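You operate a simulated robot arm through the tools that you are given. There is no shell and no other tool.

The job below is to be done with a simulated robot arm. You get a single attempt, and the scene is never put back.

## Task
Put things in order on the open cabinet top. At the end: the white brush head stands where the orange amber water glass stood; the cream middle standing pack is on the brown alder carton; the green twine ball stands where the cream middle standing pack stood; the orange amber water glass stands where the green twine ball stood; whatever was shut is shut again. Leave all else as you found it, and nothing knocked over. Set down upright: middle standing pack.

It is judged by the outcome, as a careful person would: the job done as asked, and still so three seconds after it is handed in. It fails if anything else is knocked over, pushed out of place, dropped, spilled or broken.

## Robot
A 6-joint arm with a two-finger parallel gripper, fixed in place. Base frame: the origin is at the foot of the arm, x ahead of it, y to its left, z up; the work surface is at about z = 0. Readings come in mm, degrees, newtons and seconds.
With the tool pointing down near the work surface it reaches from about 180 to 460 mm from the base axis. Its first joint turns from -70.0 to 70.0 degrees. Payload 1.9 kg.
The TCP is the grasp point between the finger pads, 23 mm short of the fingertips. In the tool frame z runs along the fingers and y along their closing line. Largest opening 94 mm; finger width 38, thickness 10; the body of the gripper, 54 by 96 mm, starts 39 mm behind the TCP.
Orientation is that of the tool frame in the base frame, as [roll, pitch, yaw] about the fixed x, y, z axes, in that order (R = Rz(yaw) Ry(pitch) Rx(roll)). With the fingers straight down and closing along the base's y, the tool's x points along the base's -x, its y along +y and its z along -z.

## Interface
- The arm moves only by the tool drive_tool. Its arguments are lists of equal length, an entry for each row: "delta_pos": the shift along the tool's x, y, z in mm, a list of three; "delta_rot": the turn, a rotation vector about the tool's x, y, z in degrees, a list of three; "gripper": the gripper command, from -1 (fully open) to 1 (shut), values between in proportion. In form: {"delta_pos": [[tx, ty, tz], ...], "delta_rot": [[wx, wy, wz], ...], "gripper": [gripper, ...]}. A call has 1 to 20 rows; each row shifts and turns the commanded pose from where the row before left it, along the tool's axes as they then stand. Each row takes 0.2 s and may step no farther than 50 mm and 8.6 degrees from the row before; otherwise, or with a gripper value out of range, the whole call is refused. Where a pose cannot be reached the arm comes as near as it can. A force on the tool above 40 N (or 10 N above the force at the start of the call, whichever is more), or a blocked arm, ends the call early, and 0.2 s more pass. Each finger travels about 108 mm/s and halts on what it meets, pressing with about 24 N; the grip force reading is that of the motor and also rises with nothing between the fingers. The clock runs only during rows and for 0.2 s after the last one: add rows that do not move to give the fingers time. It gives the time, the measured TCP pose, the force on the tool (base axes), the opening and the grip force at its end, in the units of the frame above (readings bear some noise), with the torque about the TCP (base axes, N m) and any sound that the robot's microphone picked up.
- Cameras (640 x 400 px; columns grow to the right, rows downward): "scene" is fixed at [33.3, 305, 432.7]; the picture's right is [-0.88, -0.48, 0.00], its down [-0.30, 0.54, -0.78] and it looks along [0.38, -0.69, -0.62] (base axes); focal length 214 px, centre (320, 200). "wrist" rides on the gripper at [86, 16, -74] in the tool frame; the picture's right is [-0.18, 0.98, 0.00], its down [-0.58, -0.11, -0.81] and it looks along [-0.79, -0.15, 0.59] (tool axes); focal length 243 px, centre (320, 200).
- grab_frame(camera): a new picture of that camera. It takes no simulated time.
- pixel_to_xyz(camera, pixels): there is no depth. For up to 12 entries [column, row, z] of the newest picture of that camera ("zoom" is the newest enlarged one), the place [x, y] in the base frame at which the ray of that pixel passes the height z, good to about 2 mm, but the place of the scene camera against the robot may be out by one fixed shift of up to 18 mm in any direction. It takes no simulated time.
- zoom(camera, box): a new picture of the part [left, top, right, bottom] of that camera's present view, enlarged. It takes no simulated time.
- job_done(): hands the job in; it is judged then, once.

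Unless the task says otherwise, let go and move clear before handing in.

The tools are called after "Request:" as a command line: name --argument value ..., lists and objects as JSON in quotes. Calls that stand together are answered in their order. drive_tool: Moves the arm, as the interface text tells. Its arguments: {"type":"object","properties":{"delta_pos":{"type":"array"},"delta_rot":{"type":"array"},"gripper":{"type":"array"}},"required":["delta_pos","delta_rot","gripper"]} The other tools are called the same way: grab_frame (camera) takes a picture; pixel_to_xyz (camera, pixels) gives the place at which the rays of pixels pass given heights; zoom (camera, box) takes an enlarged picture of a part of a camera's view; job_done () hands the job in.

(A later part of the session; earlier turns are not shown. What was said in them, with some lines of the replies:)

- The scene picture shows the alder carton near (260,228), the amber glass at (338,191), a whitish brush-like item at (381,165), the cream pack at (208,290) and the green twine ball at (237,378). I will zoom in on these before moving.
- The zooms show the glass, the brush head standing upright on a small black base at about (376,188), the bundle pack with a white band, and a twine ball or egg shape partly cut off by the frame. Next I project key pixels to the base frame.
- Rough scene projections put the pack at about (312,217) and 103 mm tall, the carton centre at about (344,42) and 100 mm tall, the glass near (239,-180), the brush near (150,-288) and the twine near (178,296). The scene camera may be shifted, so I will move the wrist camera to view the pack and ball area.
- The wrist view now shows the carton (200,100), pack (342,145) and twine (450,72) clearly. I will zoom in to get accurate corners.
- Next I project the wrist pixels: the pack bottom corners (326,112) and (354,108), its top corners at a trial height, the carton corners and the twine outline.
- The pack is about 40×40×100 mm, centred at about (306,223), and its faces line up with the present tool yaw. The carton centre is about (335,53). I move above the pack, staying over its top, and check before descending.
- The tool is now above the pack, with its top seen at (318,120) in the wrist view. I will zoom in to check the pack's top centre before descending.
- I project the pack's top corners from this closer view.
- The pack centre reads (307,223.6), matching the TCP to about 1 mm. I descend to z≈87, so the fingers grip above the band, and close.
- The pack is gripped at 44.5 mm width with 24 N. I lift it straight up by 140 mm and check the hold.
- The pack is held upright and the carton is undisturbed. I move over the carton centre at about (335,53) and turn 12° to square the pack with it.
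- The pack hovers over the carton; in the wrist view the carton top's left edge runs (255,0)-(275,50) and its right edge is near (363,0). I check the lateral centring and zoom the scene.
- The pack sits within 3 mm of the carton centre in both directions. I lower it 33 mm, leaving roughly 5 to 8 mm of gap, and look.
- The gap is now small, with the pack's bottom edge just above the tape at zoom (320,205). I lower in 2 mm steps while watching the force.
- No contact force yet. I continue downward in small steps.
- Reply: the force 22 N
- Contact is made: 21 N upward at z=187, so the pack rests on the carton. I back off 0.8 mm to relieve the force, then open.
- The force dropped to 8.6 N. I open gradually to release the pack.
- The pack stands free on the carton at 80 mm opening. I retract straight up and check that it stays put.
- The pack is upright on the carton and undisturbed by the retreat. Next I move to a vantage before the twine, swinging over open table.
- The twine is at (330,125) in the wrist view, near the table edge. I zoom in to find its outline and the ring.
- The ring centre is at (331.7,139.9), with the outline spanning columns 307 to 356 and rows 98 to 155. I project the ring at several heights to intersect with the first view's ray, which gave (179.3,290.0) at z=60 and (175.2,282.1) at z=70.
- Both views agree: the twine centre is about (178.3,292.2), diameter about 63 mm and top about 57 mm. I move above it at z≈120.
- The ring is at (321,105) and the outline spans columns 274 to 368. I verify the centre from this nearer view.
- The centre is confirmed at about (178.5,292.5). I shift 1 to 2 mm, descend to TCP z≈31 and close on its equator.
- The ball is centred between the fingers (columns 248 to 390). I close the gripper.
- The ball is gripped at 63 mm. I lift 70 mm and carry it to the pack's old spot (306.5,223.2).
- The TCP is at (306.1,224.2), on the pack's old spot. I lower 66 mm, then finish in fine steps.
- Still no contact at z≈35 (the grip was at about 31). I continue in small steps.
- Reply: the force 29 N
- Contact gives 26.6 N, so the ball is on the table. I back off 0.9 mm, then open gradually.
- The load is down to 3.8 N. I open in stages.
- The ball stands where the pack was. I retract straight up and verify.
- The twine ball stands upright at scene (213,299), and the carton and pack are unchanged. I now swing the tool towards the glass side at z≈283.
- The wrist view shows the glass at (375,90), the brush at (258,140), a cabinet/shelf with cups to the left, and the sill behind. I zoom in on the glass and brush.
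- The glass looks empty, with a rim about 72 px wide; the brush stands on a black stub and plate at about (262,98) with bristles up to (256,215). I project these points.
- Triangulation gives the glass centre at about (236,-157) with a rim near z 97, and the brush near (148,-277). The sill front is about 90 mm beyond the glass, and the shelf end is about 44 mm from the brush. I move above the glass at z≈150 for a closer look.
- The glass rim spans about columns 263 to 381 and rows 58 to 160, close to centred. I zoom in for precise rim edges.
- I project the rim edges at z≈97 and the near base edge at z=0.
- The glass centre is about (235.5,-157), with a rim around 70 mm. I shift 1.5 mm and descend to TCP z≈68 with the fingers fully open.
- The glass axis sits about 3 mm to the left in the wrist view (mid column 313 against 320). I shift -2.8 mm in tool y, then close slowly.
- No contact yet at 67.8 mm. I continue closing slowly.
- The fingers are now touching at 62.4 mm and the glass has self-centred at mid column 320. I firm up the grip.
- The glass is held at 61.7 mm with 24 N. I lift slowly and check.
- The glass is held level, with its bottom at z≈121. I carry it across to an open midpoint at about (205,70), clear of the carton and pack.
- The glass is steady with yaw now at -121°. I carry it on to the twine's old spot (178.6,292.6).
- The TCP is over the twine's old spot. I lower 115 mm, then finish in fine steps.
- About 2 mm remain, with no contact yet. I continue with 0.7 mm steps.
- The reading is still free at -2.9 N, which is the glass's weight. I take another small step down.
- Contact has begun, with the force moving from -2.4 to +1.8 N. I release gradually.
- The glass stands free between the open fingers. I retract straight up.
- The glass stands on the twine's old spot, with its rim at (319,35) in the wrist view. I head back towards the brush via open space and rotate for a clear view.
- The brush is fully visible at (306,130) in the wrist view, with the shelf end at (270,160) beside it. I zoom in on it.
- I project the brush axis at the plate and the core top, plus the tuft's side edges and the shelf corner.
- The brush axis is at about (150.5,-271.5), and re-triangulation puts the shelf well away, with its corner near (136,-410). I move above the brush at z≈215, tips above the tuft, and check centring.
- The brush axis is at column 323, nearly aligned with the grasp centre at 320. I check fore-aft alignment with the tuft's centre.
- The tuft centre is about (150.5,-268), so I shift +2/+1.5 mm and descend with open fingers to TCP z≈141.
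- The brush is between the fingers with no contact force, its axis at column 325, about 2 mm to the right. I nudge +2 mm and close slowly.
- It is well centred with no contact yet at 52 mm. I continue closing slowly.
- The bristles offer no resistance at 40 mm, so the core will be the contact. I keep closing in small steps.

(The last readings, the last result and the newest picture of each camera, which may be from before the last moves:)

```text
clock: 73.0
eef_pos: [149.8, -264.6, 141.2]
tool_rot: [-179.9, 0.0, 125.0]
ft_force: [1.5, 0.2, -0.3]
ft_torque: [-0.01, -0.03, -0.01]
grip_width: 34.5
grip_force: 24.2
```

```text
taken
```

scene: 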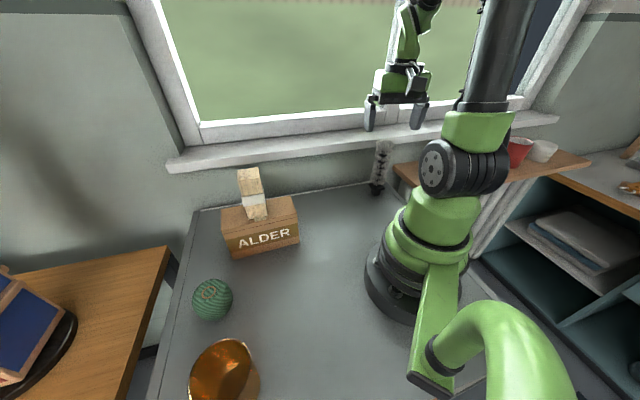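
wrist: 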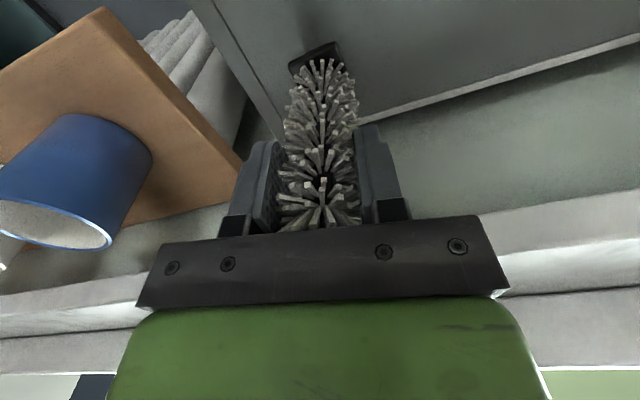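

The brush is gripped at 34.5 mm with 24 N. I lift gently by 50 mm.

Request:
drive_tool --delta_pos '[[0, 0, 0], [0, 0, -3], [0, 0, -7], [0, 0, -15], [0, 0, -15], [0, 0, -10], [0, 0, 0]]' --delta_rot '[[0, 0, 0], [0, 0, 0], [0, 0, 0], [0, 0, 0], [0, 0, 0], [0, 0, 0], [0, 0, 0]]' --gripper '[1, 1, 1, 1, 1, 1, 1]'

Request:
grab_frame --camera "wrist"

Request:
zoom --camera "scene" --box '[310, 90, 450, 220]'

```text
clock: 74.6
eef_pos: [148.4, -266.0, 193.3]
tool_rot: [179.9, 0.1, 125.0]
ft_force: [1.2, 0.9, 0.3]
ft_torque: [0.04, -0.01, -0.01]
grip_width: 34.5
grip_force: 23.8
```

```text
taken
```

wrist: 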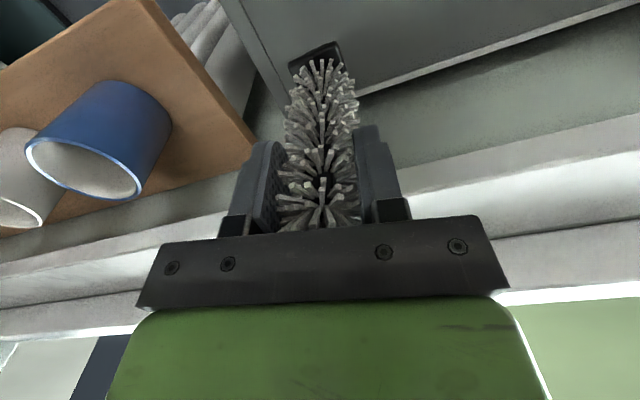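

```text
3.08 times, centred on (380, 155) of scene
```

zoom: 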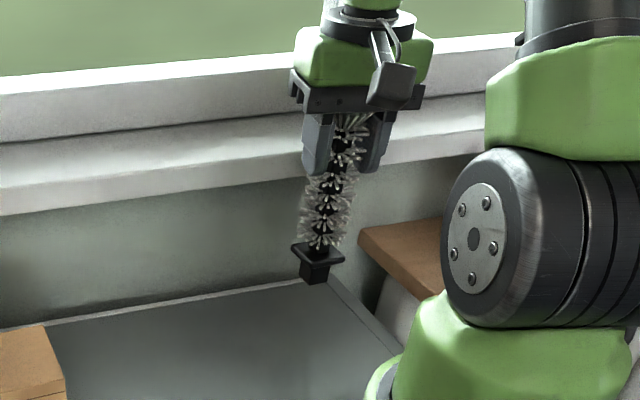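

The brush hangs upright. I move it over to the glass's old spot, TCP target about (233.5,-155.5).

Request:
drive_tool --delta_pos '[[3.3, 10.6, 0], [7.1, 22.5, 0], [10.5, 33, 0], [10.5, 33, 0], [7.1, 22.4, 0], [3.3, 10.6, 0], [0, 0, 0], [0, 0, 0]]' --delta_rot '[[0, 0, 0], [0, 0, 0], [0, 0, 0], [0, 0, 0], [0, 0, 0], [0, 0, 0], [0, 0, 0], [0, 0, 0]]' --gripper '[1, 1, 1, 1, 1, 1, 1, 1]'

Request:
grab_frame --camera "wrist"

Request:
zoom --camera "scene" --box '[280, 90, 420, 220]'

```text
clock: 76.4
eef_pos: [231.2, -155.3, 195.1]
tool_rot: [-180.0, 0.0, 125.1]
ft_force: [0.2, 0.6, -1.2]
ft_torque: [0.01, -0.02, 0.02]
grip_width: 34.6
grip_force: 23.5
```

```text
taken
```

wrist: 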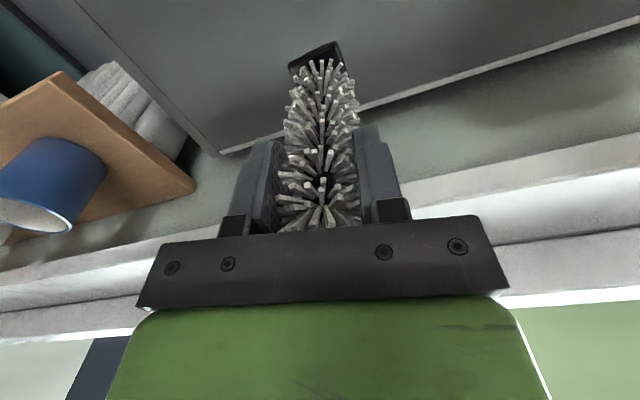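

```text
3.08 times, centred on (350, 155) of scene
```

zoom: 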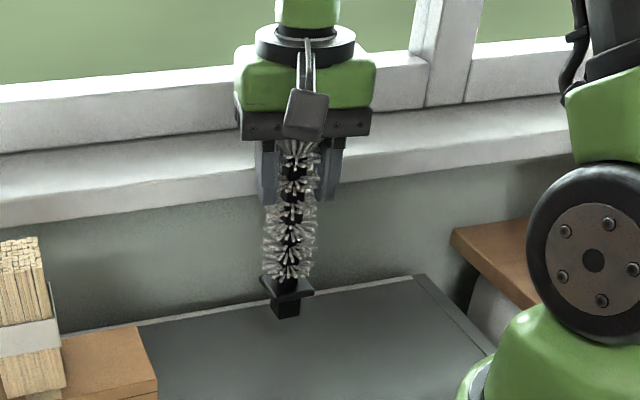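

The brush is over the target. I nudge about 2 mm in base x and lower 45 mm, then finish in fine steps.

Request:
drive_tool --delta_pos '[[-1.1, 1.6, 0], [0, 0, 15], [0, 0, 15], [0, 0, 10], [0, 0, 5], [0, 0, 0]]' --delta_rot '[[0, 0, 0], [0, 0, 0], [0, 0, 0], [0, 0, 0], [0, 0, 0], [0, 0, 0]]' --gripper '[1, 1, 1, 1, 1, 1]'

Request:
zoom --camera "scene" --box '[280, 120, 400, 220]'

Request:
drive_tool --delta_pos '[[0, 0, 1], [0, 0, 1], [0, 0, 0]]' --delta_rot '[[0, 0, 0], [0, 0, 0], [0, 0, 0]]' --gripper '[1, 1, 1]'

```text
clock: 77.8
eef_pos: [234.7, -155.6, 146.6]
tool_rot: [-180.0, 0.0, 125.0]
ft_force: [0.5, -0.4, -0.3]
ft_torque: [-0.02, -0.03, 0.02]
grip_width: 34.6
grip_force: 23.7
```

```text
4.00 times, centred on (340, 170) of scene
```

zoom: 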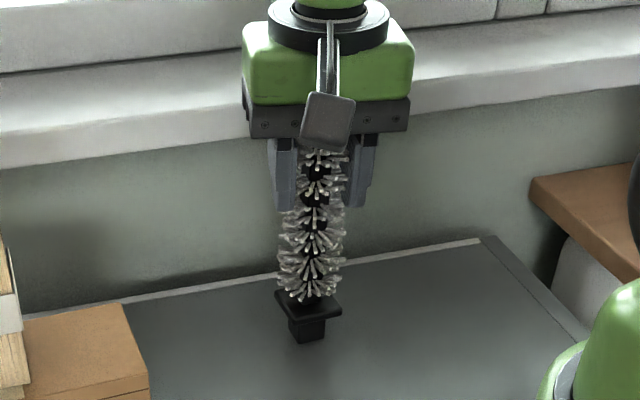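

```text
clock: 78.6
eef_pos: [235.9, -155.8, 144.8]
tool_rot: [179.9, -0.1, 125.1]
ft_force: [0.3, 0.5, -0.4]
ft_torque: [-0.02, -0.03, 0.02]
grip_width: 34.5
grip_force: 24.1
```

The stub bottom at scene (337,205) lines up with the glass's former base centre. I continue down in small steps.

Request:
drive_tool --delta_pos '[[0, 0, 1], [0, 0, 0.6], [0, 0, 0]]' --delta_rot '[[0, 0, 0], [0, 0, 0], [0, 0, 0]]' --gripper '[1, 1, 1]'

Request:
drive_tool --delta_pos '[[0, 0, 0.7], [0, 0, 0]]' --delta_rot '[[0, 0, 0], [0, 0, 0]]' --gripper '[1, 1]'

```text
clock: 79.4
eef_pos: [237.3, -157.0, 144.2]
tool_rot: [179.9, 0.0, 124.9]
ft_force: [-1.0, -0.9, -1.4]
ft_torque: [-0.01, -0.02, 0.03]
grip_width: 34.7
grip_force: 23.6
```

```text
clock: 80.0
eef_pos: [236.7, -156.6, 142.9]
tool_rot: [-180.0, 0.1, 125.0]
ft_force: [0.3, 0.2, -0.8]
ft_torque: [-0.02, 0.01, 0.0]
grip_width: 34.6
grip_force: 24.3
```

Request:
drive_tool --delta_pos '[[0, 0, 0.6], [0, 0, 0]]' --delta_rot '[[0, 0, 0], [0, 0, 0]]' --gripper '[1, 1]'

Request:
zoom --camera "scene" --box '[310, 170, 370, 220]'

```text
clock: 80.6
eef_pos: [235.2, -154.5, 143.5]
tool_rot: [180.0, 0.0, 125.0]
ft_force: [0.0, -0.7, -1.0]
ft_torque: [0.04, -0.02, 0.01]
grip_width: 34.5
grip_force: 23.6
```

```text
8.00 times, centred on (340, 195) of scene
```

zoom: 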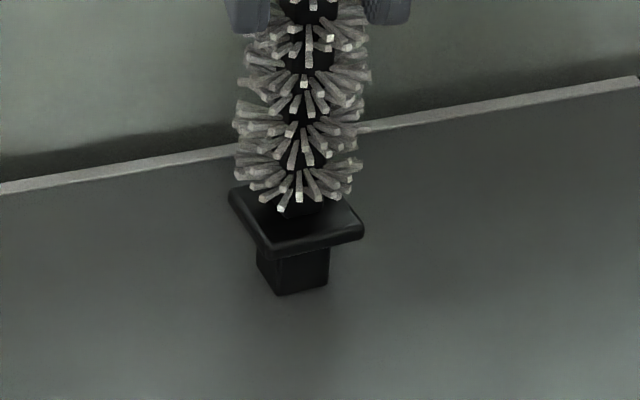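

Still free, with 49.9 of the 50 mm lift undone. I take another 0.6 mm.

Request:
drive_tool --delta_pos '[[0, 0, 0.6], [0, 0, 0]]' --delta_rot '[[0, 0, 0], [0, 0, 0]]' --gripper '[1, 1]'

```text
clock: 81.2
eef_pos: [234.6, -157.0, 142.0]
tool_rot: [-180.0, 0.0, 125.0]
ft_force: [0.7, 0.8, -0.6]
ft_torque: [0.01, -0.01, 0.02]
grip_width: 34.7
grip_force: 24.3
```

Request:
drive_tool --delta_pos '[[0, 0, 0.6], [0, 0, 0]]' --delta_rot '[[0, 0, 0], [0, 0, 0]]' --gripper '[1, 1]'

```text
clock: 81.8
eef_pos: [235.2, -154.7, 140.6]
tool_rot: [180.0, 0.0, 125.0]
ft_force: [-2.3, 0.6, 5.6]
ft_torque: [0.04, 0.25, -0.01]
grip_width: 34.5
grip_force: 24.0
```

Contact at 5.6 N: the brush is seated. I open gradually.

Request:
drive_tool --delta_pos '[[0, 0, 0], [0, 0, 0], [0, 0, 0], [0, 0, 0], [0, 0, 0], [0, 0, 0], [0, 0, 0], [0, 0, 0]]' --delta_rot '[[0, 0, 0], [0, 0, 0], [0, 0, 0], [0, 0, 0], [0, 0, 0], [0, 0, 0], [0, 0, 0], [0, 0, 0]]' --gripper '[0.4, 0.3, 0.26, 0.22, 0.12, -0.1, -0.4, -0.6]'

Request:
zoom --camera "scene" --box '[280, 120, 400, 220]'

Request:
grab_frame --camera "wrist"

```text
clock: 83.6
eef_pos: [236.3, -157.0, 141.9]
tool_rot: [-179.9, 0.0, 125.0]
ft_force: [-0.4, 0.0, -0.1]
ft_torque: [-0.03, 0.0, 0.01]
grip_width: 75.1
grip_force: 0.1
```

```text
4.00 times, centred on (340, 170) of scene
```

zoom: 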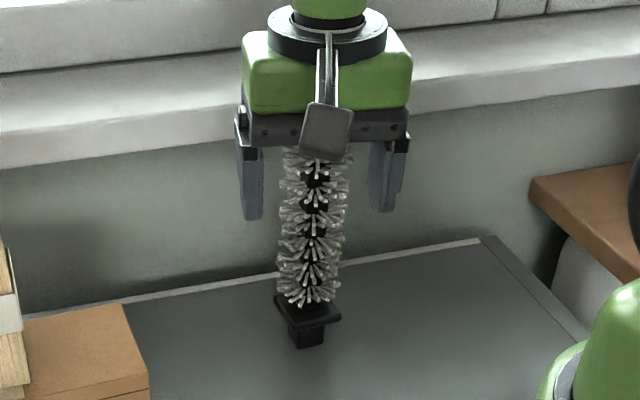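

```text
taken
```

wrist: 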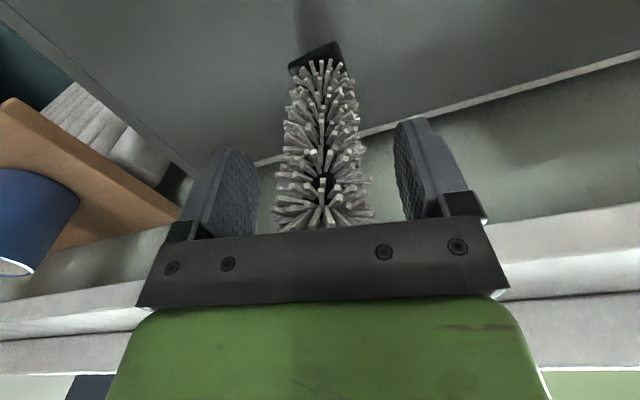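

The brush stands alone at 75 mm opening. I open fully, retract straight up and verify.

Request:
drive_tool --delta_pos '[[0, 0, 0], [0, 0, -8], [0, 0, -20], [0, 0, -30], [0, 0, -40], [0, 0, -40], [0, 0, -20], [0, 0, 0]]' --delta_rot '[[0, 0, 0], [0, 0, 0], [0, 0, 0], [0, 0, 0], [0, 0, 0], [0, 0, 0], [0, 0, 0], [0, 0, 0]]' --gripper '[-1, -1, -1, -1, -1, -1, -1, -1]'

Request:
grab_frame --camera "scene"

Request:
zoom --camera "scene" --box '[280, 120, 400, 220]'

Request:
grab_frame --camera "wrist"

```text
clock: 85.4
eef_pos: [235.1, -154.9, 300.3]
tool_rot: [-179.9, -0.1, 125.0]
ft_force: [0.0, 0.2, -0.2]
ft_torque: [0.02, -0.02, -0.03]
grip_width: 94.0
grip_force: 0.0
```

```text
taken
```

scene: 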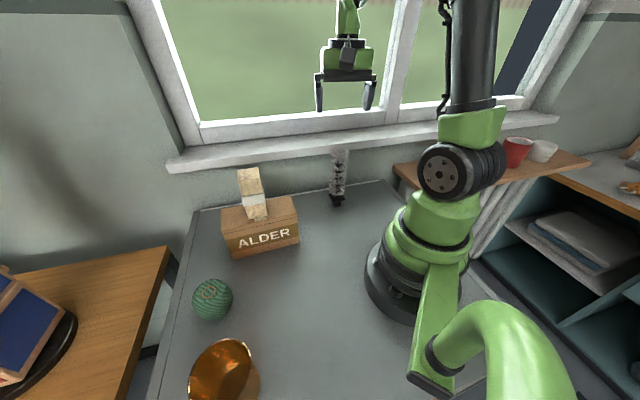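

```text
4.00 times, centred on (340, 170) of scene
```

zoom: 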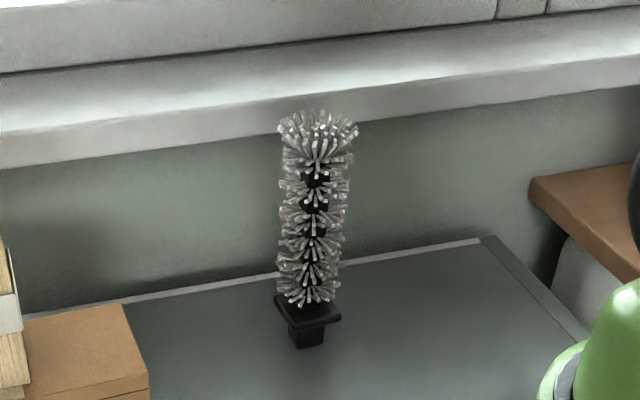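

```text
taken
```

wrist: 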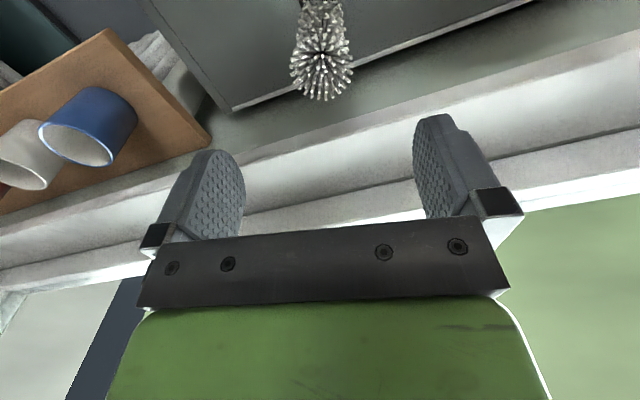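

The brush stands upright at the glass's old place (scene (337,195)), and nothing else has moved. I take one last close look at the other items before handing in.

Request:
zoom --camera "scene" --box '[150, 150, 330, 400]'

Request:
drive_tool --delta_pos '[[0, 0, 0], [0, 0, 0], [0, 0, 0]]' --delta_rot '[[0, 0, 0], [0, 0, 0], [0, 0, 0]]' --gripper '[-1, -1, -1]'

Request:
grab_frame --camera "scene"

```text
1.60 times, centred on (240, 275) of scene
```

zoom: 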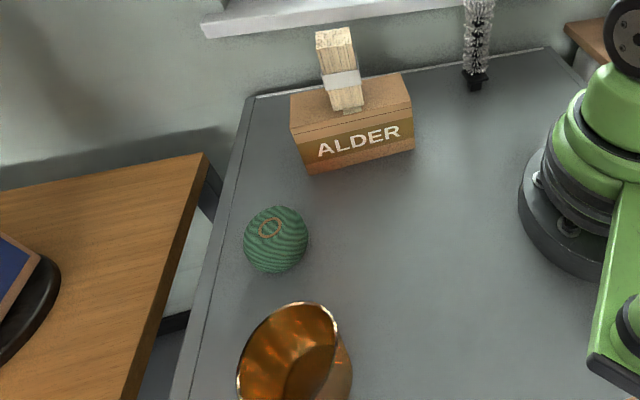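

```text
clock: 86.2
eef_pos: [236.3, -154.6, 300.0]
tool_rot: [180.0, -0.1, 125.1]
ft_force: [0.4, 0.7, 0.4]
ft_torque: [0.0, -0.01, 0.0]
grip_width: 94.1
grip_force: 0.1
```

```text
taken
```

scene: 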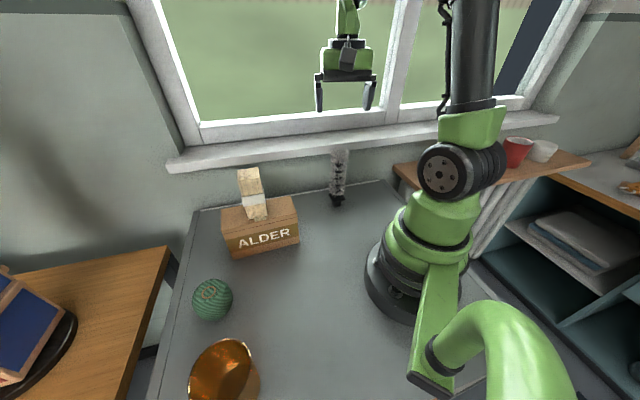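

Everything is steady between the last two pictures: pack upright on the carton (252,195), twine at (213,299), glass upright at (225,375), brush at (338,180). The gripper is open and clear, and I opened nothing that needed shutting, so I hand in.

Request:
job_done

```text
The job is handed in.
```

The rearrangement is finished and handed in, with all four items standing where you asked. The last pictures show everything upright and still.

- **Pack:** it stands upright on the alder carton, near the middle of the top.
- **Twine ball:** it stands where the pack stood, ring side up.
- **Glass:** it stands upright where the twine ball stood, an estimated 6 mm off the ball's old centre.
- **Brush head:** it stands upright where the glass stood, within a few millimetres by my estimate.

I opened nothing, so there was nothing to shut again. I saw no other items move or fall, and the gripper is open and clear above the cabinet top.
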